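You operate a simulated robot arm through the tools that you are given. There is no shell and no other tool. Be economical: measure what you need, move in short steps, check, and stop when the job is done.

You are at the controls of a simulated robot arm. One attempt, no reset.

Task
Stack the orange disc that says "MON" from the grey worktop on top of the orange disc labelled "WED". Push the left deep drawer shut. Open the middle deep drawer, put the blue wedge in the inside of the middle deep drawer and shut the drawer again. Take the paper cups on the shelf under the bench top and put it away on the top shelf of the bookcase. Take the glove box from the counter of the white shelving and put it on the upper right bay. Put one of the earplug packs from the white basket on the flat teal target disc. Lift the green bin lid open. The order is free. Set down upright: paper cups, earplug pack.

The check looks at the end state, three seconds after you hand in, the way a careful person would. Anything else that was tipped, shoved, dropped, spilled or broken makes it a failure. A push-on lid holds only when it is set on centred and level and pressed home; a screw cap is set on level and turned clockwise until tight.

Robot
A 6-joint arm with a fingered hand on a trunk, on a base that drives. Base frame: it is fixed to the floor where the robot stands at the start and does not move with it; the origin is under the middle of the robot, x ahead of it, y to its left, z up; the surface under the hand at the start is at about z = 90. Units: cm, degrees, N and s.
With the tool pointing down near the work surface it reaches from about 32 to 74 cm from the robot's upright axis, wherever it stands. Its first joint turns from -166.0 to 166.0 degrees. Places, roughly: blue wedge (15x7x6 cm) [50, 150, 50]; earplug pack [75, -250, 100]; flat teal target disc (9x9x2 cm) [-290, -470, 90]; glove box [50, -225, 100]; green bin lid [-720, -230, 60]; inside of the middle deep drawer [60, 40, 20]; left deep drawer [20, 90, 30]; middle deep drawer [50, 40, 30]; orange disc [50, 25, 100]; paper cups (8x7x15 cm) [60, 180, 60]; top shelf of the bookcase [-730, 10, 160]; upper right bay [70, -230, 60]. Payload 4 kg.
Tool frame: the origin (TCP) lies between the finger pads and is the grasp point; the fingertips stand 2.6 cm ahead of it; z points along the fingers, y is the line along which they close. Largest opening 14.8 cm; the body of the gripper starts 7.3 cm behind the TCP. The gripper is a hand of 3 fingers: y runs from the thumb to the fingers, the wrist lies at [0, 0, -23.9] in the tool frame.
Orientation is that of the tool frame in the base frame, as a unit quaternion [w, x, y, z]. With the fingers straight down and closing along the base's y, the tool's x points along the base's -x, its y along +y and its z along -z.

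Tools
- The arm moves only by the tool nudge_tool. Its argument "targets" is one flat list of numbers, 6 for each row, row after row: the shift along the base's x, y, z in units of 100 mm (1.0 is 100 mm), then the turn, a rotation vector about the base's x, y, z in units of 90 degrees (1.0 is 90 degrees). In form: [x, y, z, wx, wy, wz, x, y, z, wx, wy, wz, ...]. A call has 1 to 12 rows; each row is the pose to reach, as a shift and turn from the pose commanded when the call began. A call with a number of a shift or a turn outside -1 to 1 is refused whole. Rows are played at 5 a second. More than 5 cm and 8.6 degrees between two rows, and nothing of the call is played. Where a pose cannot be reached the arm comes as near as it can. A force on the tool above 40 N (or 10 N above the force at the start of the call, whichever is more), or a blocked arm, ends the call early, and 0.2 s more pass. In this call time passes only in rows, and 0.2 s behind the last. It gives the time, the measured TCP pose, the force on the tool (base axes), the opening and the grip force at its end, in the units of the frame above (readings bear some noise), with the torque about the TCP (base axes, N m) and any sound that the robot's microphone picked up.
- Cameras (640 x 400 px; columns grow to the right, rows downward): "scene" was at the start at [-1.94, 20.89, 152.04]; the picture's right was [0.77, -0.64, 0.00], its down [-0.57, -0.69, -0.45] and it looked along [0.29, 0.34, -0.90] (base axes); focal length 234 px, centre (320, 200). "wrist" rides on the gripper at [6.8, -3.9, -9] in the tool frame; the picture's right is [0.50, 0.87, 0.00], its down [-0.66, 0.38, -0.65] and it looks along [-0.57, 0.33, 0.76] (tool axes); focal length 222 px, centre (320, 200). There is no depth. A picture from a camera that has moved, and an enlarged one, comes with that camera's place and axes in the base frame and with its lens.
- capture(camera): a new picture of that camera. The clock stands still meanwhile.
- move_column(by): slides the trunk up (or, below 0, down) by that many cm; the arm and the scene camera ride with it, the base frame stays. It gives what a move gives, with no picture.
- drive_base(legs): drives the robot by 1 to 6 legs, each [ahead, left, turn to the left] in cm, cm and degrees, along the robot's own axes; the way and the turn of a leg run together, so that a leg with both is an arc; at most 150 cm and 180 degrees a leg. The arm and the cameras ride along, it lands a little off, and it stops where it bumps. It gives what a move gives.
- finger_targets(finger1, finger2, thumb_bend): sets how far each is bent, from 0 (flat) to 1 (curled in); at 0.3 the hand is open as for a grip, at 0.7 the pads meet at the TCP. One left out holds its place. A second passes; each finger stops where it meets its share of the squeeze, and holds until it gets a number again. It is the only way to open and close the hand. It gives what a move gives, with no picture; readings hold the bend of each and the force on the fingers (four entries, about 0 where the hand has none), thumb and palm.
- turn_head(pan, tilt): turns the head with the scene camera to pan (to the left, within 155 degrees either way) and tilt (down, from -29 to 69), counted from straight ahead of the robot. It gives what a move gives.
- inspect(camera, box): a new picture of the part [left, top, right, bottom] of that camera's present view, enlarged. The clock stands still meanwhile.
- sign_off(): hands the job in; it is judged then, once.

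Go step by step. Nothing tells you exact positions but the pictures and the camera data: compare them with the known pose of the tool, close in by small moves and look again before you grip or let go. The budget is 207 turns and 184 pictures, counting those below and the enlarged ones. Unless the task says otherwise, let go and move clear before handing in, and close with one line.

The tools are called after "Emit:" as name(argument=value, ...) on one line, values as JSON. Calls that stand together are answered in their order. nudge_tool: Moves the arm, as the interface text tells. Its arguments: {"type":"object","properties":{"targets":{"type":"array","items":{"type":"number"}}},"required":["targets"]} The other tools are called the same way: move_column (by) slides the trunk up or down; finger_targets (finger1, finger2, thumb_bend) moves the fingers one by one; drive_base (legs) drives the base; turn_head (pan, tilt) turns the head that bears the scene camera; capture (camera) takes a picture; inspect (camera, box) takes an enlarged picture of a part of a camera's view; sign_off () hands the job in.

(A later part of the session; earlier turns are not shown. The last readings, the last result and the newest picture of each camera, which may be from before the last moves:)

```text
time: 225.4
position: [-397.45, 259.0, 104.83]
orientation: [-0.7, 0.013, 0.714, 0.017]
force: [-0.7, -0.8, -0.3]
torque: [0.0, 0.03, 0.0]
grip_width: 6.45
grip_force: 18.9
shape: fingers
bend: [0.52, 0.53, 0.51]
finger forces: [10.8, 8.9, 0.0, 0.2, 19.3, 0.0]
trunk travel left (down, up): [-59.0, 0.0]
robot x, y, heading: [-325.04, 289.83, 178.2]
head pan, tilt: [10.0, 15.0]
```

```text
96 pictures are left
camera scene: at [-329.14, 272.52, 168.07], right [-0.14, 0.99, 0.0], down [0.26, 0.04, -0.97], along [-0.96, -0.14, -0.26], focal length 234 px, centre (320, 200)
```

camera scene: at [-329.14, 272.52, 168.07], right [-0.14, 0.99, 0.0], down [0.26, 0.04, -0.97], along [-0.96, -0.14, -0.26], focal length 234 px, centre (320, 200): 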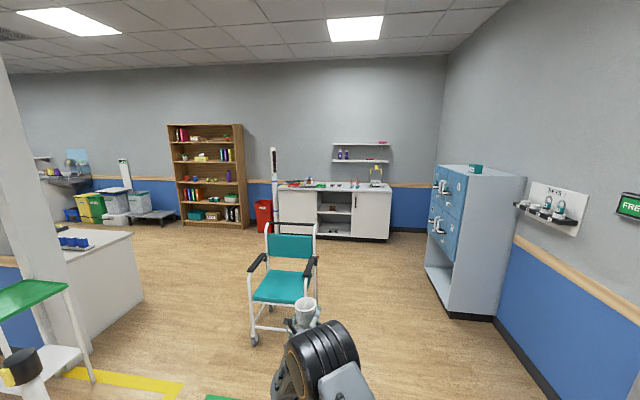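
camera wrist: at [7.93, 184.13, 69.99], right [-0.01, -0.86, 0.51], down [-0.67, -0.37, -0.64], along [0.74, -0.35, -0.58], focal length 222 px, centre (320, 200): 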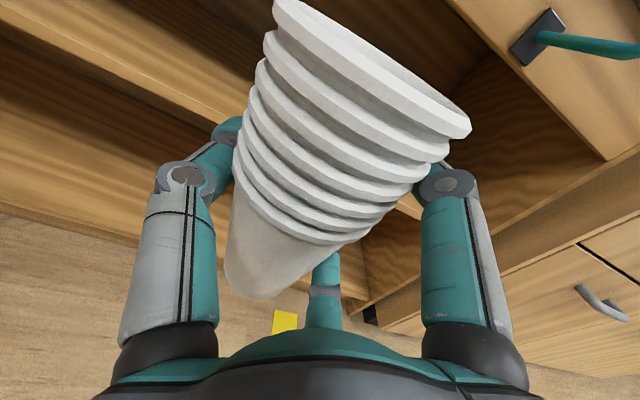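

The bookcase stands on the far wall, and there is a clear lane right of the chair. I'll drive past the chair and then strafe over toward the bookcase.

Emit:
drive_base(legs=[[0, -12, 2], [150, 0, 0], [125, 0, 0], [0, 150, 0], [0, 100, 0]])

Emit:
turn_head(pan=0, tilt=10)

Emit:
capture(camera="scene")

```text
time: 251.2
position: [-671.45, 24.6, 104.8]
orientation: [-0.7, -0.014, 0.714, -0.008]
force: [0.4, -0.8, -0.1]
torque: [0.02, -0.01, -0.01]
grip_width: 6.47
grip_force: 19.4
shape: fingers
bend: [0.52, 0.53, 0.51]
finger forces: [10.8, 8.8, 0.0, 0.0, 19.3, 0.0]
trunk travel left (down, up): [-59.0, 0.0]
robot x, y, heading: [-601.89, 60.74, -177.7]
head pan, tilt: [10.0, 15.0]
```

```text
time: 251.9
position: [-671.42, 24.66, 104.97]
orientation: [-0.7, -0.013, 0.714, -0.007]
force: [-0.4, -0.2, -0.9]
torque: [-0.01, -0.05, 0.0]
grip_width: 6.49
grip_force: 19.6
shape: fingers
bend: [0.52, 0.53, 0.51]
finger forces: [10.7, 8.8, 0.0, 0.1, 19.3, 0.0]
trunk travel left (down, up): [-59.0, 0.0]
robot x, y, heading: [-601.9, 61.11, -177.5]
head pan, tilt: [0.0, 10.0]
```

```text
95 pictures are left
camera scene: at [-604.42, 44.52, 168.88], right [-0.04, 1.0, 0.0], down [0.17, 0.01, -0.98], along [-0.98, -0.04, -0.17], focal length 234 px, centre (320, 200)
```

scene: 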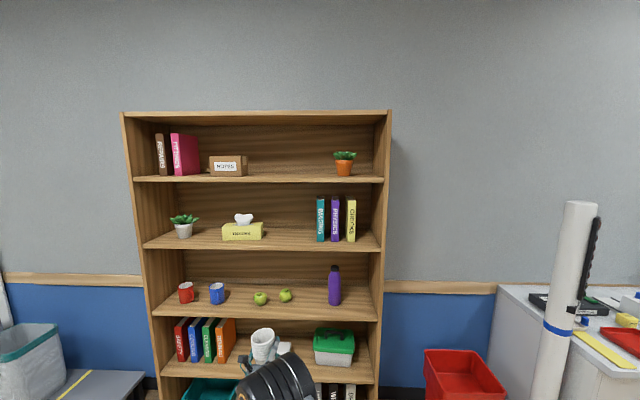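

I see the top shelf board at z≈159, with free space between the NOTES box and the plant (y about 0 to 45) and 26 cm of height. I'll square up and raise the arm.

Emit:
drive_base(legs=[[0, 0, -2.4]])

Emit:
nudge_tool(targets=[0, 0, 0.25, 0, 0, 0, 0, 0, 0.5, 0, 0, 0, 0, 0, 0.75, 0, 0, 0, 0, 0, 1, 0, 0, 0])

Emit:
nudge_tool(targets=[0, 0, 0.25, 0, 0, 0, 0, 0, 0.5, 0, 0, 0, 0, 0, 0.75, 0, 0, 0, 0, 0, 1, 0, 0, 0])

Emit:
nudge_tool(targets=[0, 0, 0.25, 0, 0, 0, 0, 0, 0.5, 0, 0, 0, 0, 0, 0.75, 0, 0, 0, 0, 0, 1, 0, 0, 0])

Emit:
nudge_tool(targets=[0, 0, 0.25, 0, 0, 0, 0, 0, 0.5, 0, 0, 0, 0, 0, 0.75, 0, 0, 0, 0, 0, 1, 0, 0, 0])

Emit:
capture(camera="scene")

```text
time: 252.7
position: [-672.93, 27.54, 104.94]
orientation: [-0.7, 0.001, 0.714, 0.007]
force: [1.4, -0.1, -1.0]
torque: [-0.01, -0.03, -0.02]
grip_width: 6.48
grip_force: 19.2
shape: fingers
bend: [0.52, 0.53, 0.51]
finger forces: [10.8, 8.9, 0.0, 0.0, 19.3, 0.1]
trunk travel left (down, up): [-59.0, 0.0]
robot x, y, heading: [-601.79, 61.06, 179.8]
head pan, tilt: [0.0, 10.0]
```

```text
time: 253.7
position: [-672.94, 27.54, 115.13]
orientation: [-0.7, 0.003, 0.714, 0.008]
force: [-0.2, -0.3, -0.8]
torque: [0.01, 0.0, 0.0]
grip_width: 6.49
grip_force: 18.9
shape: fingers
bend: [0.52, 0.53, 0.51]
finger forces: [10.8, 8.9, 0.0, 0.0, 19.3, 0.1]
trunk travel left (down, up): [-59.0, 0.0]
robot x, y, heading: [-601.9, 60.72, 179.8]
head pan, tilt: [0.0, 10.0]
```

```text
time: 254.7
position: [-673.1, 27.39, 124.92]
orientation: [-0.7, 0.002, 0.714, 0.007]
force: [-0.3, 0.3, -0.5]
torque: [0.02, 0.03, 0.0]
grip_width: 6.49
grip_force: 19.5
shape: fingers
bend: [0.52, 0.53, 0.51]
finger forces: [10.6, 8.9, 0.0, 0.0, 19.4, 0.0]
trunk travel left (down, up): [-59.0, 0.0]
robot x, y, heading: [-601.59, 60.35, 179.9]
head pan, tilt: [0.0, 10.0]
```

```text
time: 255.7
position: [-673.26, 27.41, 134.69]
orientation: [-0.7, 0.001, 0.714, 0.006]
force: [-0.1, 0.7, -0.8]
torque: [-0.01, 0.0, 0.0]
grip_width: 6.46
grip_force: 19.9
shape: fingers
bend: [0.52, 0.53, 0.51]
finger forces: [10.7, 8.8, 0.1, 0.0, 19.3, 0.0]
trunk travel left (down, up): [-59.0, 0.0]
robot x, y, heading: [-601.83, 60.9, 180.0]
head pan, tilt: [0.0, 10.0]
```

```text
time: 256.7
position: [-672.77, 27.81, 144.69]
orientation: [-0.703, 0.001, 0.712, 0.003]
force: [-1.0, -0.2, -0.3]
torque: [0.0, -0.05, 0.05]
grip_width: 6.47
grip_force: 19.9
shape: fingers
bend: [0.52, 0.53, 0.51]
finger forces: [10.7, 8.9, 0.1, 0.0, 19.3, 0.0]
out of reach, approached as far as the arm can: row 4
trunk travel left (down, up): [-59.0, 0.0]
robot x, y, heading: [-602.02, 60.74, 179.8]
head pan, tilt: [0.0, 10.0]
```

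```text
94 pictures are left
camera scene: at [-605.06, 44.69, 168.88], right [0.0, 1.0, 0.0], down [0.17, 0.0, -0.98], along [-0.98, 0.0, -0.17], focal length 234 px, centre (320, 200)
```

scene: 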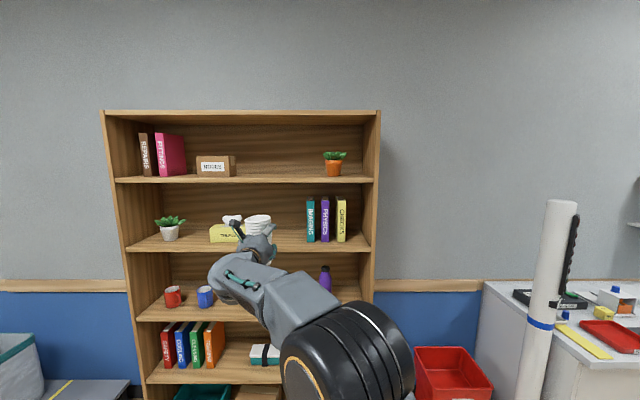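

The arm reached its limit at z 145 with this reach. I'll pull the hand closer to the robot's axis and raise again.

Emit:
nudge_tool(targets=[0.25, 0.25, 0, 0, 0, 0, 0.5, 0.5, 0, 0, 0, 0, 0.75, 0.75, 0, 0, 0, 0, 1, 1, 0, 0, 0, 0])

Emit:
nudge_tool(targets=[0, 0.1, 0.25, 0, 0, 0, 0, 0.2, 0.5, 0, 0, 0, 0, 0.3, 0.75, 0, 0, 0, 0, 0.4, 1, 0, 0, 0])

Emit:
nudge_tool(targets=[0, 0, 0.25, 0, 0, 0, 0, 0, 0.5, 0, 0, 0, 0, 0, 0.75, 0, 0, 0, 0, 0, 1, 0, 0, 0])

Emit:
capture(camera="scene")

```text
time: 257.7
position: [-662.92, 37.91, 144.9]
orientation: [-0.7, 0.002, 0.714, 0.007]
force: [0.4, 0.9, -0.8]
torque: [0.02, 0.01, 0.02]
grip_width: 6.47
grip_force: 19.5
shape: fingers
bend: [0.52, 0.53, 0.51]
finger forces: [10.7, 8.9, 0.0, 0.1, 19.3, 0.0]
trunk travel left (down, up): [-59.0, 0.0]
robot x, y, heading: [-601.9, 60.84, 179.8]
head pan, tilt: [0.0, 10.0]
```

```text
time: 258.7
position: [-663.1, 42.22, 153.13]
orientation: [-0.703, 0.001, 0.711, 0.004]
force: [0.1, -0.9, -1.3]
torque: [0.03, 0.01, 0.0]
grip_width: 6.45
grip_force: 19.8
shape: fingers
bend: [0.52, 0.53, 0.51]
finger forces: [10.7, 8.8, 0.0, 0.0, 19.3, 0.1]
out of reach, approached as far as the arm can: row 4
trunk travel left (down, up): [-59.0, 0.0]
robot x, y, heading: [-601.9, 60.66, 179.8]
head pan, tilt: [0.0, 10.0]
```

```text
time: 259.7
position: [-663.53, 44.75, 156.18]
orientation: [0.715, -0.001, -0.699, 0.003]
force: [0.1, -0.7, -1.1]
torque: [0.02, -0.01, 0.0]
grip_width: 6.47
grip_force: 19.5
shape: fingers
bend: [0.52, 0.53, 0.51]
finger forces: [10.7, 8.9, 0.1, 0.0, 19.3, 0.1]
out of reach, approached as far as the arm can: row 1, 2, 3, 4
trunk travel left (down, up): [-59.0, 0.0]
robot x, y, heading: [-601.59, 61.0, 179.8]
head pan, tilt: [0.0, 10.0]
```

```text
93 pictures are left
camera scene: at [-605.07, 44.69, 168.88], right [0.0, 1.0, 0.0], down [0.17, 0.0, -0.98], along [-0.98, 0.0, -0.17], focal length 234 px, centre (320, 200)
```

scene: 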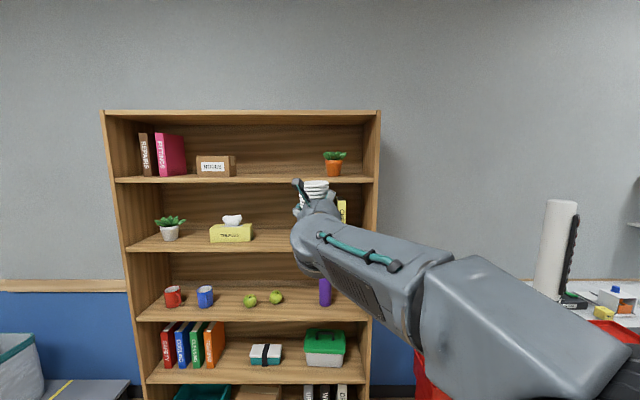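

Now at z 156. I'll bring the hand still closer to the axis and continue upward.

Emit:
nudge_tool(targets=[0.25, 0.2, 0, 0, 0, 0, 0.5, 0.4, 0, 0, 0, 0, 0.75, 0.6, 0, 0, 0, 0, 1, 0.8, 0, 0, 0, 0])

Emit:
nudge_tool(targets=[0, 0, 0.25, 0, 0, 0, 0, 0, 0.5, 0, 0, 0, 0, 0, 0.75, 0, 0, 0, 0, 0, 1, 0, 0, 0])

Emit:
nudge_tool(targets=[0, 0, 0.25, 0, 0, 0, 0, 0, 0.5, 0, 0, 0, 0, 0, 0.75, 0, 0, 0, 0, 0, 1, 0, 0, 0])

Emit:
capture(camera="scene")

Emit:
capture(camera="wrist")

```text
time: 260.7
position: [-653.61, 53.41, 154.92]
orientation: [-0.703, 0.001, 0.711, 0.005]
force: [0.7, 0.6, 0.1]
torque: [0.02, -0.02, 0.02]
grip_width: 6.47
grip_force: 19.2
shape: fingers
bend: [0.52, 0.53, 0.51]
finger forces: [10.6, 9.0, 0.1, 0.1, 19.4, 0.0]
out of reach, approached as far as the arm can: row 1, 2, 3, 4
trunk travel left (down, up): [-59.0, 0.0]
robot x, y, heading: [-601.9, 61.43, 179.8]
head pan, tilt: [0.0, 10.0]
```

```text
time: 261.7
position: [-655.35, 55.74, 158.22]
orientation: [0.714, 0.0, -0.7, -0.001]
force: [0.0, 0.0, -0.5]
torque: [-0.02, 0.02, -0.03]
grip_width: 6.48
grip_force: 19.1
shape: fingers
bend: [0.52, 0.53, 0.51]
finger forces: [10.7, 8.9, 0.1, 0.0, 19.4, 0.0]
out of reach, approached as far as the arm can: row 1, 2, 3, 4
trunk travel left (down, up): [-59.0, 0.0]
robot x, y, heading: [-601.96, 61.05, 179.9]
head pan, tilt: [0.0, 10.0]
```

```text
time: 262.7
position: [-657.27, 57.97, 160.07]
orientation: [0.72, 0.001, -0.694, -0.001]
force: [-0.7, 0.4, 0.6]
torque: [0.04, -0.01, 0.01]
grip_width: 6.46
grip_force: 19.3
shape: fingers
bend: [0.52, 0.53, 0.51]
finger forces: [10.7, 8.9, 0.0, 0.1, 19.2, 0.0]
out of reach, approached as far as the arm can: row 1, 2, 3, 4
trunk travel left (down, up): [-59.0, 0.0]
robot x, y, heading: [-602.01, 60.67, 179.8]
head pan, tilt: [0.0, 10.0]
```

```text
92 pictures are left
camera scene: at [-605.11, 44.68, 168.88], right [0.0, 1.0, 0.0], down [0.17, 0.0, -0.98], along [-0.98, 0.0, -0.17], focal length 234 px, centre (320, 200)
```

scene: 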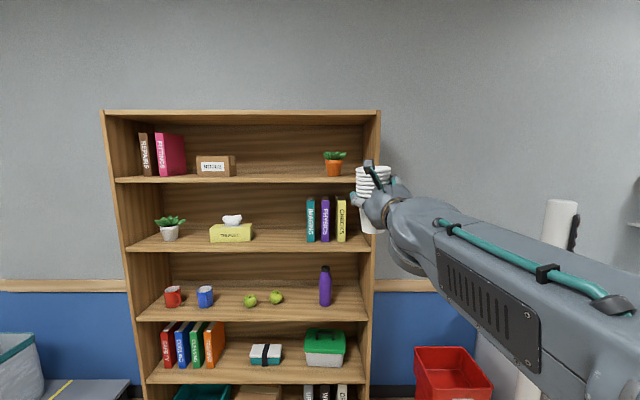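

```text
91 pictures are left
camera wrist: at [-647.92, 53.95, 166.53], right [0.02, 0.86, 0.5], down [0.63, 0.38, -0.68], along [-0.78, 0.33, -0.54], focal length 222 px, centre (320, 200)
```

wrist: 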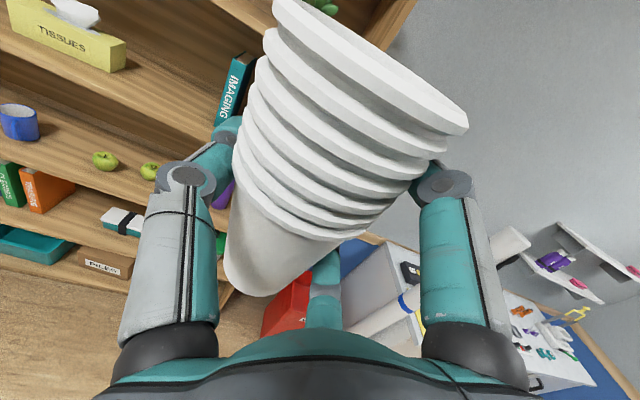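

The limit is the straight-arm length: wrist height tops out near z 163. A level hand can't reach the top shelf, but one pitched up about 22° can. So I'll set the cups on the second shelf (z≈120, free gap at y≈20), regrip pitched up, then lift. First I lower the hand.

Emit:
nudge_tool(targets=[-0.1, 0, -0.25, 0, 0, 0, -0.2, 0, -0.5, 0, 0, 0, -0.3, 0, -0.75, 0, 0, 0, -0.4, 0, -1, 0, 0, 0])

Emit:
nudge_tool(targets=[-0.1, 0, -0.25, 0, 0, 0, -0.2, 0, -0.5, 0, 0, 0, -0.3, 0, -0.75, 0, 0, 0, -0.4, 0, -1, 0, 0, 0])

Emit:
nudge_tool(targets=[-0.05, 0, -0.2, 0, 0, 0, -0.1, 0, -0.4, 0, 0, 0, -0.2, 0, -0.6, 0, 0, 0])

Emit:
drive_base(legs=[[0, 38, 0]])

Emit:
capture(camera="scene")

Emit:
capture(camera="wrist")

```text
time: 263.7
position: [-660.97, 57.12, 150.31]
orientation: [0.72, 0.0, -0.694, -0.003]
force: [0.4, 0.1, -1.1]
torque: [0.02, 0.02, 0.0]
grip_width: 6.47
grip_force: 19.4
shape: fingers
bend: [0.53, 0.54, 0.51]
finger forces: [10.6, 8.8, 0.0, 0.0, 19.3, 0.0]
trunk travel left (down, up): [-59.0, 0.0]
robot x, y, heading: [-602.03, 60.5, 180.0]
head pan, tilt: [0.0, 10.0]
```

```text
time: 264.7
position: [-664.83, 53.68, 142.4]
orientation: [0.713, -0.009, -0.701, -0.011]
force: [-0.3, -0.7, -0.8]
torque: [0.02, -0.03, 0.02]
grip_width: 6.47
grip_force: 18.9
shape: fingers
bend: [0.53, 0.54, 0.51]
finger forces: [10.6, 8.9, 0.0, 0.0, 19.2, 0.0]
out of reach, approached as far as the arm can: row 1, 2, 3, 4
trunk travel left (down, up): [-59.0, 0.0]
robot x, y, heading: [-601.62, 60.5, 179.9]
head pan, tilt: [0.0, 10.0]
```

```text
time: 265.5
position: [-666.03, 50.62, 138.88]
orientation: [0.714, -0.009, -0.7, -0.011]
force: [-0.3, 0.4, -1.5]
torque: [0.0, 0.03, 0.04]
grip_width: 6.48
grip_force: 19.2
shape: fingers
bend: [0.53, 0.54, 0.51]
finger forces: [10.6, 8.8, 0.0, 0.0, 19.2, 0.0]
out of reach, approached as far as the arm can: row 1, 2, 3
trunk travel left (down, up): [-59.0, 0.0]
robot x, y, heading: [-601.42, 60.83, 179.7]
head pan, tilt: [0.0, 10.0]
```

```text
time: 267.8
position: [-666.05, 13.16, 138.79]
orientation: [0.714, -0.005, -0.7, -0.008]
force: [-0.2, -0.2, -0.8]
torque: [0.0, -0.03, -0.03]
grip_width: 6.46
grip_force: 19.6
shape: fingers
bend: [0.53, 0.54, 0.51]
finger forces: [10.6, 9.0, 0.0, 0.0, 19.1, 0.1]
trunk travel left (down, up): [-59.0, 0.0]
robot x, y, heading: [-602.1, 24.03, -180.0]
head pan, tilt: [0.0, 10.0]
```

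```text
90 pictures are left
camera scene: at [-605.01, 7.55, 168.87], right [0.0, 1.0, 0.0], down [0.17, 0.0, -0.98], along [-0.98, 0.0, -0.17], focal length 234 px, centre (320, 200)
```

scene: 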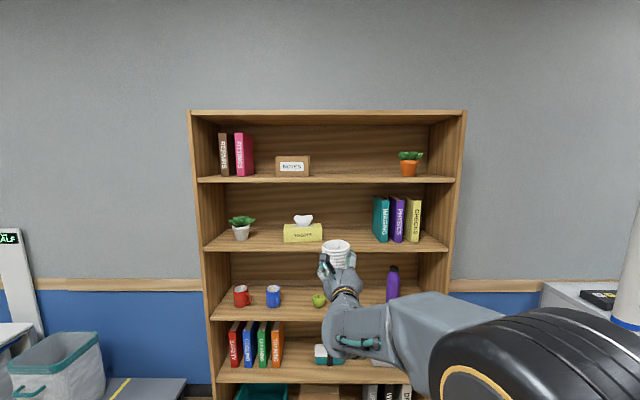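

```text
89 pictures are left
camera wrist: at [-656.9, 8.98, 145.47], right [0.03, 0.86, 0.5], down [0.65, 0.37, -0.67], along [-0.76, 0.34, -0.55], focal length 222 px, centre (320, 200)
```

wrist: 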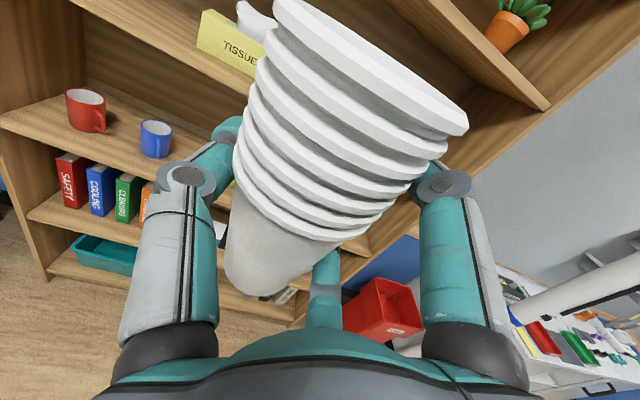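

I'll zoom in to measure the shelf boards precisely.

Emit:
inspect(camera="scene", box=[190, 100, 470, 270])

```text
2.29 times, centred on (330, 185) of scene
camera zoom: at [-605.01, 7.55, 168.87], right [0.0, 1.0, 0.0], down [0.17, 0.0, -0.98], along [-0.98, 0.0, -0.17], focal length 535 px, centre (297, 234)
```

zoom: 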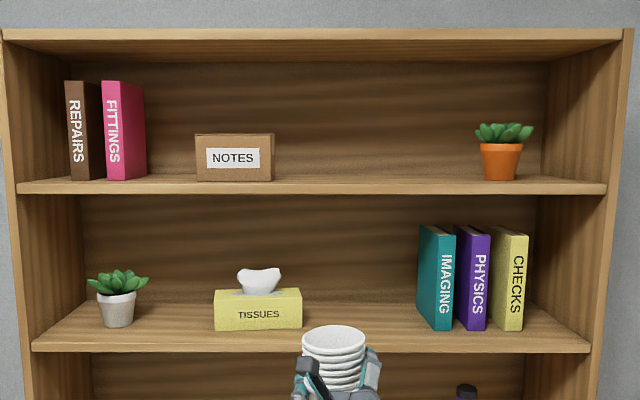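

The top board is at z≈159 and the second at z≈119.7, with free space at y 9–38 there. I'll move in front of that gap.

Emit:
drive_base(legs=[[0, -10, 0], [55, 0, 0]])

Emit:
capture(camera="scene")

Emit:
capture(camera="wrist")

```text
time: 271.8
position: [-721.4, 23.8, 138.95]
orientation: [0.714, -0.008, -0.7, -0.011]
force: [0.2, -0.4, -1.3]
torque: [0.02, 0.07, 0.01]
grip_width: 6.45
grip_force: 19.5
shape: fingers
bend: [0.53, 0.54, 0.51]
finger forces: [10.6, 8.9, 0.1, 0.0, 19.2, 0.1]
trunk travel left (down, up): [-59.0, 0.0]
robot x, y, heading: [-657.32, 33.75, 179.8]
head pan, tilt: [0.0, 10.0]
```

```text
87 pictures are left
camera scene: at [-660.33, 17.84, 168.88], right [0.0, 1.0, 0.0], down [0.17, 0.0, -0.98], along [-0.98, 0.0, -0.17], focal length 234 px, centre (320, 200)
```

scene: 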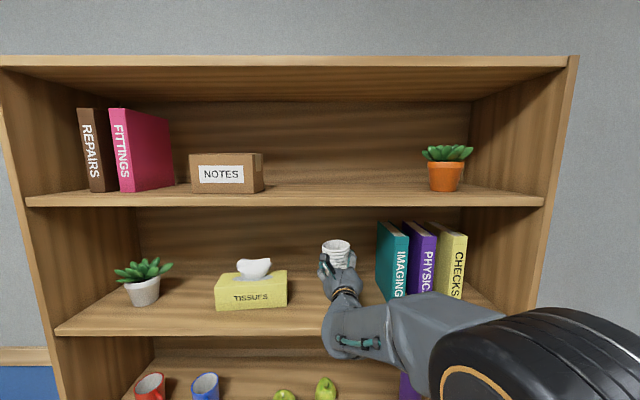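

```text
86 pictures are left
camera wrist: at [-712.21, 19.63, 145.46], right [0.03, 0.86, 0.5], down [0.65, 0.36, -0.67], along [-0.76, 0.35, -0.55], focal length 222 px, centre (320, 200)
```

wrist: 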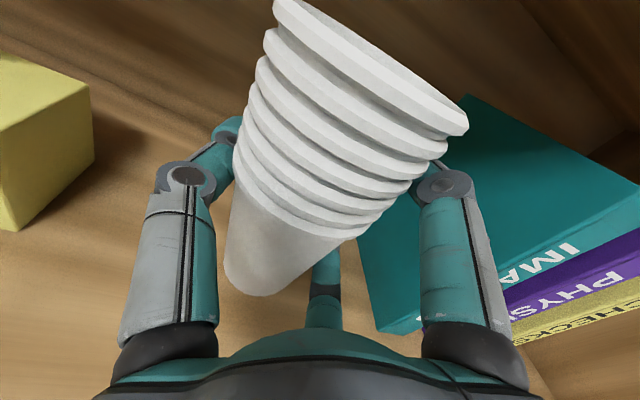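

Triangulating again puts the bookcase front at x≈−714, with boards at z≈160.4 and z≈126.8. The cups are already about 8 cm inside shelf two, roughly 3.5 cm above the board. I'll lower them to contact.

Emit:
nudge_tool(targets=[0, -0.05, -0.1, 0, 0, 0, 0, -0.1, -0.2, 0, 0, 0, 0, -0.1, -0.25, 0, 0, 0, 0, -0.1, -0.28, 0, 0, 0, 0, -0.1, -0.31, 0, 0, 0])

Emit:
inspect(camera="scene", box=[270, 210, 430, 350])

```text
time: 273.0
position: [-721.13, 22.4, 136.19]
orientation: [0.711, -0.011, -0.703, -0.013]
force: [0.6, -1.0, -0.5]
torque: [0.02, -0.02, 0.01]
grip_width: 6.46
grip_force: 19.4
shape: fingers
bend: [0.53, 0.54, 0.51]
finger forces: [10.6, 8.9, 0.0, 0.2, 19.3, 0.1]
out of reach, approached as far as the arm can: row 4, 5
trunk travel left (down, up): [-59.0, 0.0]
robot x, y, heading: [-657.25, 34.01, 179.5]
head pan, tilt: [0.0, 10.0]
```

```text
2.86 times, centred on (350, 280) of scene
camera zoom: at [-660.29, 17.83, 168.88], right [0.0, 1.0, 0.0], down [0.17, 0.0, -0.98], along [-0.98, 0.0, -0.17], focal length 669 px, centre (234, -29)
```

zoom: 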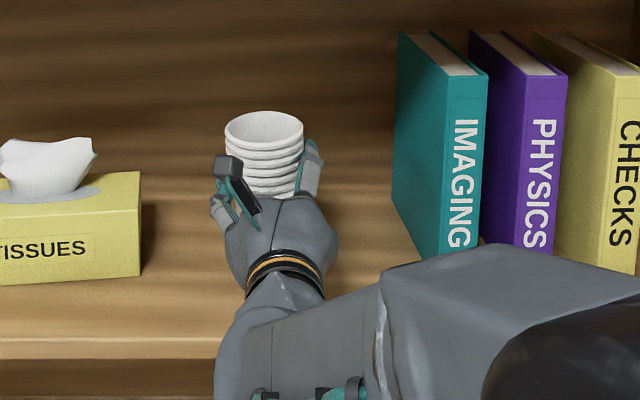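

The arm is at its inner limit here, so I'll use the trunk for the last bit in small steps.

Emit:
move_column(by=-0.6)

Emit:
move_column(by=-0.5)

Emit:
capture(camera="wrist")

```text
time: 273.5
position: [-721.2, 22.54, 135.52]
orientation: [0.711, -0.011, -0.703, -0.013]
force: [0.3, 0.4, -1.0]
torque: [-0.02, 0.02, 0.0]
grip_width: 6.43
grip_force: 19.8
shape: fingers
bend: [0.53, 0.54, 0.51]
finger forces: [10.6, 8.9, 0.0, 0.0, 19.1, 0.0]
trunk travel left (down, up): [-58.4, 0.6]
robot x, y, heading: [-656.6, 34.26, 179.7]
head pan, tilt: [0.0, 10.0]
```

```text
time: 274.1
position: [-721.2, 22.39, 135.06]
orientation: [0.712, -0.01, -0.702, -0.012]
force: [-0.1, -0.3, -1.0]
torque: [0.01, 0.0, -0.02]
grip_width: 6.43
grip_force: 19.8
shape: fingers
bend: [0.53, 0.54, 0.51]
finger forces: [10.5, 8.9, 0.0, 0.1, 19.1, 0.0]
trunk travel left (down, up): [-57.9, 1.1]
robot x, y, heading: [-656.95, 34.18, 179.9]
head pan, tilt: [0.0, 10.0]
```

```text
84 pictures are left
camera wrist: at [-712.18, 18.13, 141.69], right [0.04, 0.86, 0.5], down [0.66, 0.36, -0.66], along [-0.75, 0.35, -0.56], focal length 222 px, centre (320, 200)
```

wrist: 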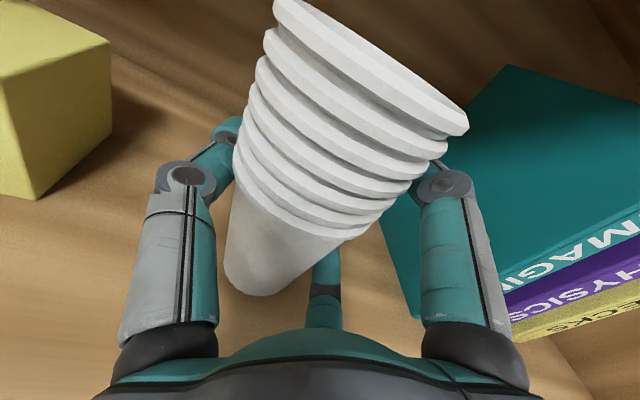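

Emit:
move_column(by=-0.4)

Emit:
move_column(by=-0.4)

Emit:
inspect(camera="wrist", box=[160, 200, 420, 360])

```text
time: 274.6
position: [-721.17, 22.49, 134.55]
orientation: [0.711, -0.012, -0.702, -0.014]
force: [0.4, -0.1, 0.1]
torque: [-0.03, 0.0, 0.0]
grip_width: 6.46
grip_force: 19.6
shape: fingers
bend: [0.53, 0.54, 0.51]
finger forces: [10.6, 8.9, 0.0, 0.0, 19.3, 0.0]
trunk travel left (down, up): [-57.5, 1.5]
robot x, y, heading: [-656.93, 34.42, 179.6]
head pan, tilt: [0.0, 10.0]
```

```text
time: 275.1
position: [-721.16, 22.41, 134.32]
orientation: [0.711, -0.011, -0.703, -0.013]
force: [0.5, 0.6, -0.2]
torque: [0.02, 0.0, -0.01]
grip_width: 6.46
grip_force: 19.7
shape: fingers
bend: [0.53, 0.54, 0.51]
finger forces: [10.6, 8.9, 0.0, 0.1, 19.3, 0.0]
trunk travel left (down, up): [-57.1, 1.9]
robot x, y, heading: [-657.18, 34.41, 179.5]
head pan, tilt: [0.0, 10.0]
```

```text
2.46 times, centred on (290, 280) of wrist
camera zoom: at [-712.18, 18.13, 140.89], right [0.04, 0.86, 0.5], down [0.66, 0.36, -0.66], along [-0.75, 0.35, -0.56], focal length 547 px, centre (394, 3)
```

zoom: 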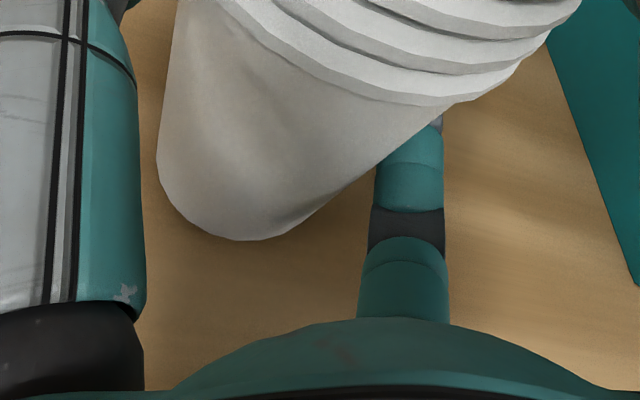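

Emit:
move_column(by=-0.5)

Emit:
move_column(by=-0.5)

Emit:
capture(camera="wrist")

Emit:
turn_head(pan=0, tilt=35)

Emit:
capture(camera="scene")

```text
time: 275.6
position: [-721.16, 22.49, 133.95]
orientation: [0.712, -0.011, -0.702, -0.012]
force: [-0.1, 0.2, 8.7]
torque: [-0.22, 0.05, 0.01]
grip_width: 6.47
grip_force: 18.8
shape: fingers
bend: [0.53, 0.54, 0.51]
finger forces: [11.0, 8.7, 0.0, 0.0, 18.1, 0.0]
trunk travel left (down, up): [-56.6, 2.4]
robot x, y, heading: [-656.96, 33.86, 179.9]
head pan, tilt: [0.0, 10.0]
```

```text
time: 276.2
position: [-721.05, 22.5, 133.31]
orientation: [0.712, -0.011, -0.702, -0.013]
force: [0.0, 0.8, 10.3]
torque: [-0.28, -0.04, 0.02]
grip_width: 6.32
grip_force: 16.3
shape: fingers
bend: [0.52, 0.56, 0.52]
finger forces: [10.4, 6.7, 0.0, 0.0, 15.6, 0.0]
trunk travel left (down, up): [-56.1, 2.9]
robot x, y, heading: [-656.88, 33.83, 179.6]
head pan, tilt: [0.0, 10.0]
```

```text
82 pictures are left
camera wrist: at [-712.11, 18.16, 139.96], right [0.04, 0.86, 0.5], down [0.66, 0.36, -0.66], along [-0.75, 0.35, -0.55], focal length 222 px, centre (320, 200)
```

wrist: 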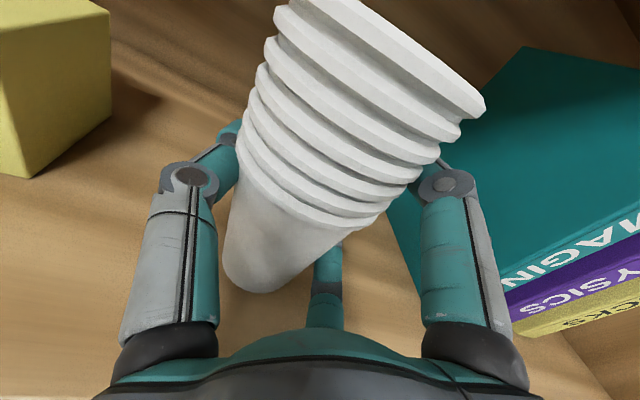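

```text
time: 277.1
position: [-721.03, 22.42, 133.3]
orientation: [0.711, -0.012, -0.703, -0.013]
force: [-1.4, 1.8, 11.5]
torque: [-0.29, -0.02, -0.02]
grip_width: 6.31
grip_force: 15.9
shape: fingers
bend: [0.52, 0.56, 0.52]
finger forces: [10.5, 6.6, 0.0, 0.1, 15.5, 0.0]
trunk travel left (down, up): [-56.1, 2.9]
robot x, y, heading: [-656.87, 33.7, 179.9]
head pan, tilt: [0.0, 35.0]
```

```text
81 pictures are left
camera scene: at [-659.71, 17.88, 161.98], right [0.0, 1.0, 0.0], down [0.57, 0.0, -0.82], along [-0.82, 0.0, -0.57], focal length 234 px, centre (320, 200)
```

scene: 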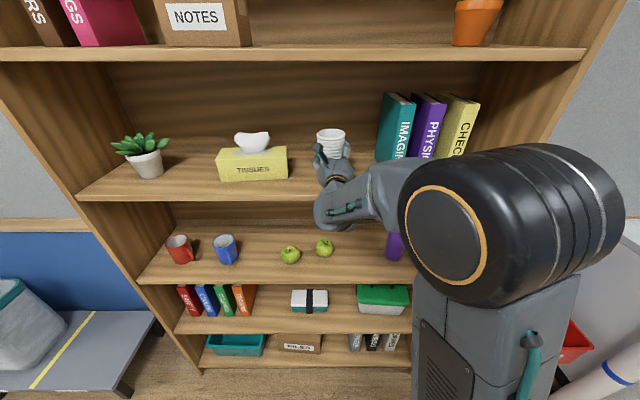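

The cups touched down at TCP z≈134.2 (board about 125.6). I'll ease off the pressure and release.

Emit:
move_column(by=0.7)

Emit:
finger_targets(finger1=0.44, finger2=0.44, thumb_bend=0.44)

Emit:
finger_targets(finger1=0.36, finger2=0.36, thumb_bend=0.36)

Emit:
capture(camera="wrist")

Emit:
inspect(camera="scene", box=[260, 100, 420, 230])

```text
time: 277.6
position: [-721.11, 22.37, 133.79]
orientation: [0.711, -0.01, -0.703, -0.013]
force: [0.7, -1.2, -1.0]
torque: [-0.01, -0.02, 0.02]
grip_width: 6.26
grip_force: 17.4
shape: fingers
bend: [0.52, 0.56, 0.52]
finger forces: [10.5, 7.0, 0.1, 0.1, 17.8, 0.0]
trunk travel left (down, up): [-56.8, 2.2]
robot x, y, heading: [-656.99, 33.86, 179.9]
head pan, tilt: [0.0, 35.0]
```

```text
time: 278.6
position: [-721.26, 22.44, 133.94]
orientation: [0.711, -0.011, -0.703, -0.013]
force: [-0.2, 0.7, 0.2]
torque: [0.02, 0.05, -0.03]
grip_width: 8.15
grip_force: 0.0
shape: fingers
bend: [0.44, 0.44, 0.44]
finger forces: [0.0, 0.1, 0.0, 0.0, 0.1, 0.0]
trunk travel left (down, up): [-56.8, 2.2]
robot x, y, heading: [-657.27, 34.07, 179.9]
head pan, tilt: [0.0, 35.0]
```

```text
time: 279.6
position: [-721.12, 22.5, 133.99]
orientation: [0.712, -0.011, -0.701, -0.014]
force: [0.0, 0.5, -0.8]
torque: [0.0, -0.02, 0.01]
grip_width: 10.73
grip_force: 0.1
shape: fingers
bend: [0.36, 0.36, 0.36]
finger forces: [0.1, 0.0, 0.1, 0.0, 0.0, 0.1]
trunk travel left (down, up): [-56.8, 2.2]
robot x, y, heading: [-656.91, 34.27, 179.9]
head pan, tilt: [0.0, 35.0]
```

```text
80 pictures are left
camera wrist: at [-712.18, 18.13, 140.6], right [0.04, 0.86, 0.5], down [0.66, 0.36, -0.66], along [-0.75, 0.35, -0.56], focal length 222 px, centre (320, 200)
```

wrist: 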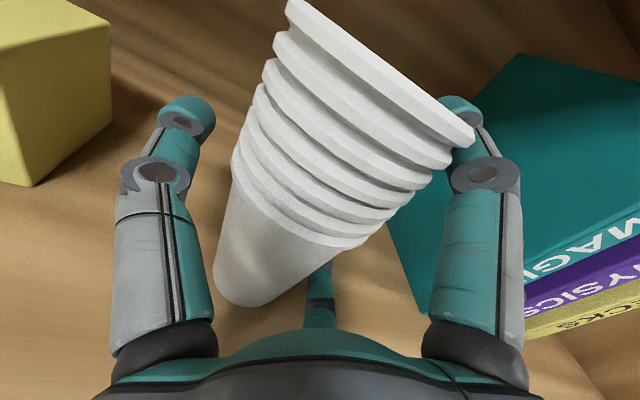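

```text
3.08 times, centred on (340, 165) of scene
camera zoom: at [-659.8, 17.84, 162.67], right [0.0, 1.0, 0.0], down [0.57, 0.0, -0.82], along [-0.82, 0.0, -0.57], focal length 721 px, centre (258, 308)
```

zoom: 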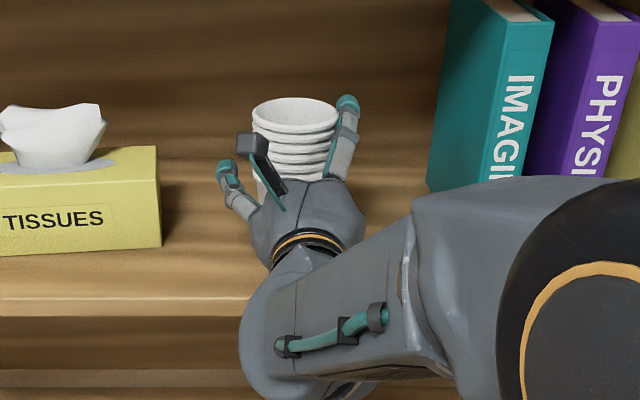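

The stack stands upright on shelf two, still inside the open hand. I'll pitch the hand up about 25° around it (the fingers stay at its sides) while retreating 1 cm.

Emit:
nudge_tool(targets=[0.03, 0, 0.01, 0, 0.07, 0, 0.06, 0, 0.02, 0, 0.14, 0, 0.09, 0, 0.03, 0, 0.21, 0, 0.1, 0, 0.03, 0, 0.28, 0])

Emit:
capture(camera="wrist")

Emit:
inspect(camera="scene", box=[260, 100, 420, 230])

```text
time: 280.6
position: [-719.51, 14.75, 142.18]
orientation: [0.817, -0.044, -0.574, -0.03]
force: [0.0, -0.2, -0.4]
torque: [0.02, 0.01, 0.04]
grip_width: 10.78
grip_force: 0.1
shape: fingers
bend: [0.36, 0.36, 0.36]
finger forces: [0.0, 0.1, 0.0, 0.1, 0.0, 0.0]
out of reach, approached as far as the arm can: row 1, 2, 3, 4
trunk travel left (down, up): [-56.8, 2.2]
robot x, y, heading: [-657.04, 34.09, 179.8]
head pan, tilt: [0.0, 35.0]
```

```text
78 pictures are left
camera wrist: at [-709.17, 9.94, 145.68], right [0.26, 0.86, 0.44], down [0.43, 0.3, -0.85], along [-0.87, 0.41, -0.29], focal length 222 px, centre (320, 200)
```

wrist: 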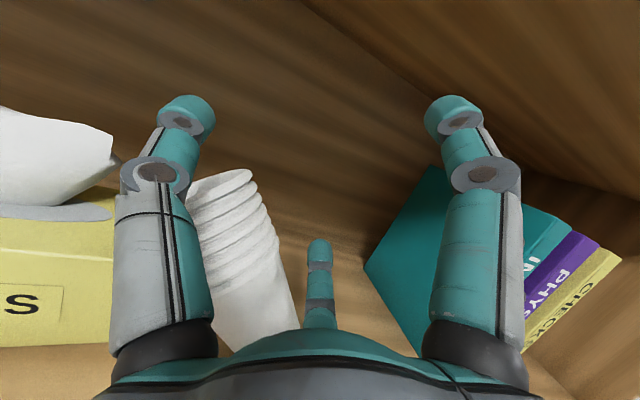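

```text
3.08 times, centred on (340, 165) of scene
camera zoom: at [-659.84, 17.73, 162.65], right [0.0, 1.0, 0.0], down [0.57, 0.0, -0.82], along [-0.82, 0.0, -0.57], focal length 721 px, centre (258, 308)
```

zoom: 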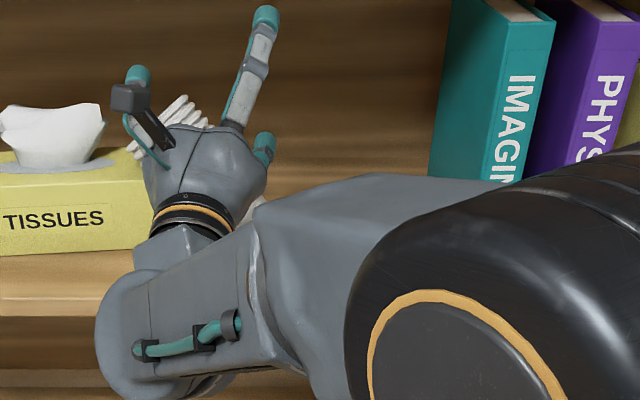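

The arm could not hold that pose: it drifted left and up, and the cups now lean. Before moving I need a closer look at how they are supported.

Emit:
inspect(camera="scene", box=[270, 90, 350, 190])

Emit:
inspect(camera="wrist", box=[80, 100, 400, 400])

```text
4.00 times, centred on (310, 140) of scene
camera zoom: at [-659.84, 17.73, 162.65], right [0.0, 1.0, 0.0], down [0.57, 0.0, -0.82], along [-0.82, 0.0, -0.57], focal length 937 px, centre (360, 440)
```

zoom: 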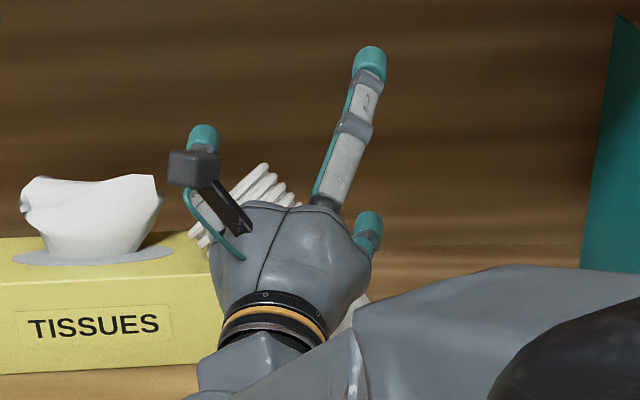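

```text
1.33 times, centred on (240, 250) of wrist
camera zoom: at [-709.17, 9.94, 145.68], right [0.26, 0.86, 0.44], down [0.43, 0.3, -0.85], along [-0.87, 0.41, -0.29], focal length 296 px, centre (427, 133)
```

zoom: 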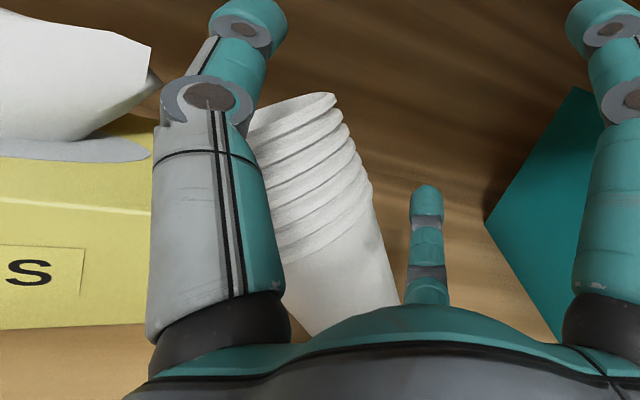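

The stack leans about 35° to the left, toward the tissue box, with the thumb on its left side. Reversing the motion should let the thumb push it upright. I'll undo it in two halves, checking in between.

Emit:
nudge_tool(targets=[-0.01, 0, 0, 0, -0.07, 0, -0.04, 0, -0.01, 0, -0.14, 0])

Emit:
capture(camera="wrist")

Emit:
inspect(camera="scene", box=[270, 90, 390, 210])

```text
time: 281.2
position: [-719.84, 14.77, 142.13]
orientation: [0.749, -0.041, -0.66, -0.034]
force: [0.0, -0.2, -0.8]
torque: [-0.02, -0.02, 0.01]
grip_width: 10.75
grip_force: 0.2
shape: fingers
bend: [0.36, 0.36, 0.36]
finger forces: [0.1, 0.0, 0.0, 0.0, 0.0, 0.0]
trunk travel left (down, up): [-56.8, 2.2]
robot x, y, heading: [-656.83, 33.95, 179.6]
head pan, tilt: [0.0, 35.0]
```

```text
74 pictures are left
camera wrist: at [-710.37, 9.87, 147.75], right [0.15, 0.86, 0.48], down [0.6, 0.3, -0.74], along [-0.78, 0.4, -0.47], focal length 222 px, centre (320, 200)
```

wrist: 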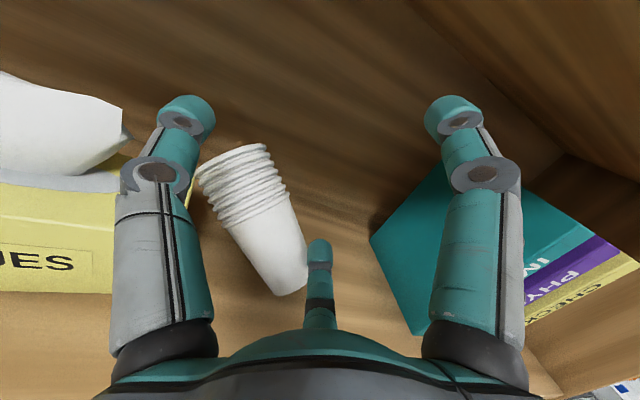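

```text
3.33 times, centred on (330, 150) of scene
camera zoom: at [-659.77, 17.84, 162.67], right [0.0, 1.0, 0.0], down [0.57, 0.0, -0.82], along [-0.82, 0.0, -0.57], focal length 781 px, centre (287, 367)
```

zoom: 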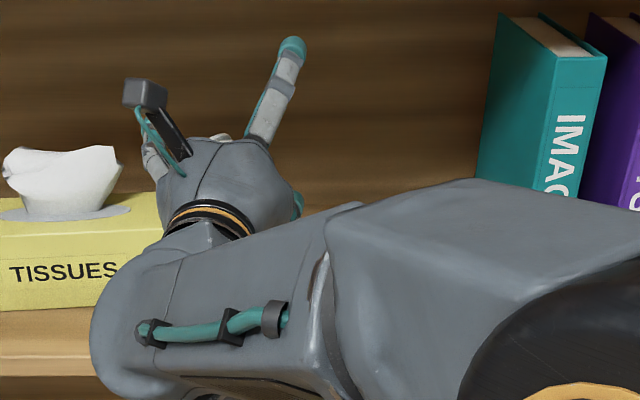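

The hand stays where it is now, and the stack leans on the tissue box. I'll retreat straight back and study it before choosing a recovery grasp.

Emit:
drive_base(legs=[[-16, 0, 0]])

Emit:
capture(camera="wrist")

Emit:
turn_head(pan=0, tilt=25)

Emit:
inspect(camera="scene", box=[210, 140, 410, 265])

```text
time: 282.6
position: [-703.87, 14.79, 142.07]
orientation: [0.749, -0.041, -0.66, -0.035]
force: [-0.2, 0.1, -0.6]
torque: [0.0, 0.0, -0.02]
grip_width: 10.8
grip_force: 0.0
shape: fingers
bend: [0.36, 0.36, 0.36]
finger forces: [0.0, 0.1, 0.0, 0.0, 0.0, 0.0]
trunk travel left (down, up): [-56.8, 2.2]
robot x, y, heading: [-640.97, 34.15, 179.7]
head pan, tilt: [0.0, 35.0]
```

```text
72 pictures are left
camera wrist: at [-694.44, 9.86, 147.79], right [0.16, 0.86, 0.48], down [0.6, 0.3, -0.74], along [-0.78, 0.41, -0.47], focal length 222 px, centre (320, 200)
```

wrist: 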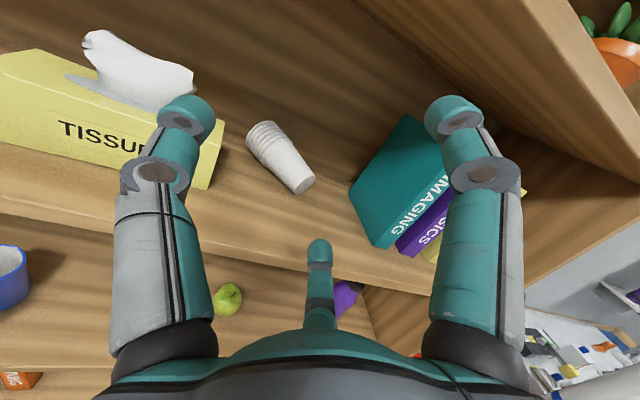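

```text
time: 283.4
position: [-703.94, 14.78, 142.15]
orientation: [0.749, -0.041, -0.66, -0.035]
force: [0.0, 0.0, 0.2]
torque: [-0.01, 0.02, 0.01]
grip_width: 10.79
grip_force: 0.0
shape: fingers
bend: [0.36, 0.36, 0.36]
finger forces: [0.1, 0.0, 0.0, 0.1, 0.0, 0.0]
trunk travel left (down, up): [-56.8, 2.2]
robot x, y, heading: [-640.88, 33.43, 179.8]
head pan, tilt: [0.0, 25.0]
```

```text
3.20 times, centred on (310, 202) of scene
camera zoom: at [-644.33, 17.75, 164.24], right [0.01, 1.0, 0.0], down [0.42, 0.0, -0.91], along [-0.91, 0.01, -0.42], focal length 750 px, centre (352, 192)
```

zoom: 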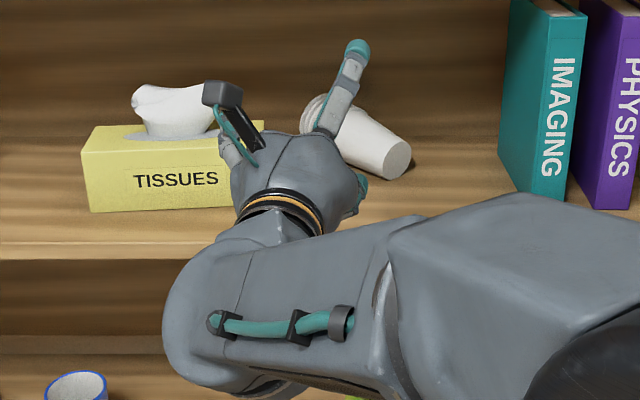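

The cup stack has tipped over and lies on shelf two, base toward me at about [−732, 23], rim at about [−745, 14]. It can be recovered: grip it from above at a slant with the thumb on top, then rotate it upright, which ends with the hand pitched up as the top shelf needs. First I'll test that final hand pose in free space.

Emit:
drive_base(legs=[[-30, 0, 0]])

Emit:
nudge_tool(targets=[0, 0, 0, -0.09, 0, 0, 0, 0, 0, -0.18, 0, 0, 0, 0, 0, -0.27, 0, 0, 0, 0, 0, -0.36, 0, 0, 0, 0, 0, -0.45, 0, 0, 0, 0, 0, -0.54, 0, 0, 0, 0, 0, -0.63, 0, 0, 0, 0, 0, -0.72, 0, 0, 0, 0, 0, -0.81, 0, 0, 0, 0, 0, -0.9, 0, 0, 0, 0, 0, -0.95, 0, 0, 0, 0, 0, -1, 0, 0])

Emit:
nudge_tool(targets=[0, -0.05, 0.2, 0, 0.06, 0, 0, -0.1, 0.4, 0, 0.12, 0, 0, -0.1, 0.6, 0, 0.18, 0, 0, -0.1, 0.8, 0, 0.24, 0, 0, -0.1, 1, 0, 0.3, 0])

Emit:
nudge_tool(targets=[0, 0, 0.25, 0, 0, 0, 0, 0, 0.5, 0, 0, 0, 0, 0, 0.75, 0, 0, 0, 0, 0, 1, 0, 0, 0])

Emit:
nudge_tool(targets=[0, 0, 0.25, 0, 0, 0, 0, 0, 0.5, 0, 0, 0, 0, 0, 0.75, 0, 0, 0, 0, 0, 1, 0, 0, 0])

```text
time: 285.4
position: [-674.38, 15.03, 142.12]
orientation: [0.749, -0.044, -0.66, -0.038]
force: [0.0, -0.2, 0.3]
torque: [0.02, 0.04, -0.01]
grip_width: 10.78
grip_force: 0.0
shape: fingers
bend: [0.36, 0.36, 0.36]
finger forces: [0.0, 0.1, 0.0, 0.0, 0.1, 0.0]
trunk travel left (down, up): [-56.8, 2.2]
robot x, y, heading: [-611.36, 33.38, 179.6]
head pan, tilt: [0.0, 25.0]
```

```text
time: 288.0
position: [-674.46, 14.91, 142.14]
orientation: [-0.498, 0.561, 0.492, -0.441]
force: [-0.9, 0.2, 0.4]
torque: [-0.02, -0.01, 0.02]
grip_width: 10.79
grip_force: 0.1
shape: fingers
bend: [0.36, 0.36, 0.36]
finger forces: [0.0, 0.0, 0.0, 0.0, 0.0, 0.0]
trunk travel left (down, up): [-56.8, 2.2]
robot x, y, heading: [-611.59, 33.53, 179.3]
head pan, tilt: [0.0, 25.0]
```

```text
time: 289.2
position: [-674.47, 13.89, 151.95]
orientation: [0.601, -0.442, -0.362, 0.559]
force: [0.5, -1.0, 0.7]
torque: [-0.01, 0.01, -0.01]
grip_width: 10.75
grip_force: 0.0
shape: fingers
bend: [0.36, 0.36, 0.36]
finger forces: [0.1, 0.1, 0.0, 0.0, 0.0, 0.0]
trunk travel left (down, up): [-56.8, 2.2]
robot x, y, heading: [-611.33, 33.91, 179.2]
head pan, tilt: [0.0, 25.0]
```

```text
time: 290.2
position: [-674.4, 14.0, 162.01]
orientation: [0.6, -0.443, -0.363, 0.559]
force: [-0.1, -0.3, -0.3]
torque: [-0.02, -0.03, 0.0]
grip_width: 10.79
grip_force: 0.1
shape: fingers
bend: [0.36, 0.36, 0.36]
finger forces: [0.1, 0.1, 0.0, 0.0, 0.0, 0.0]
trunk travel left (down, up): [-56.8, 2.2]
robot x, y, heading: [-611.24, 33.54, 179.2]
head pan, tilt: [0.0, 25.0]
```

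```text
time: 291.2
position: [-674.32, 13.87, 171.9]
orientation: [0.6, -0.443, -0.363, 0.559]
force: [0.4, -1.3, -0.3]
torque: [-0.01, 0.02, -0.05]
grip_width: 10.79
grip_force: 0.0
shape: fingers
bend: [0.36, 0.36, 0.36]
finger forces: [0.1, 0.1, 0.0, 0.0, 0.0, 0.0]
trunk travel left (down, up): [-56.8, 2.2]
robot x, y, heading: [-611.43, 33.71, 179.2]
head pan, tilt: [0.0, 25.0]
```

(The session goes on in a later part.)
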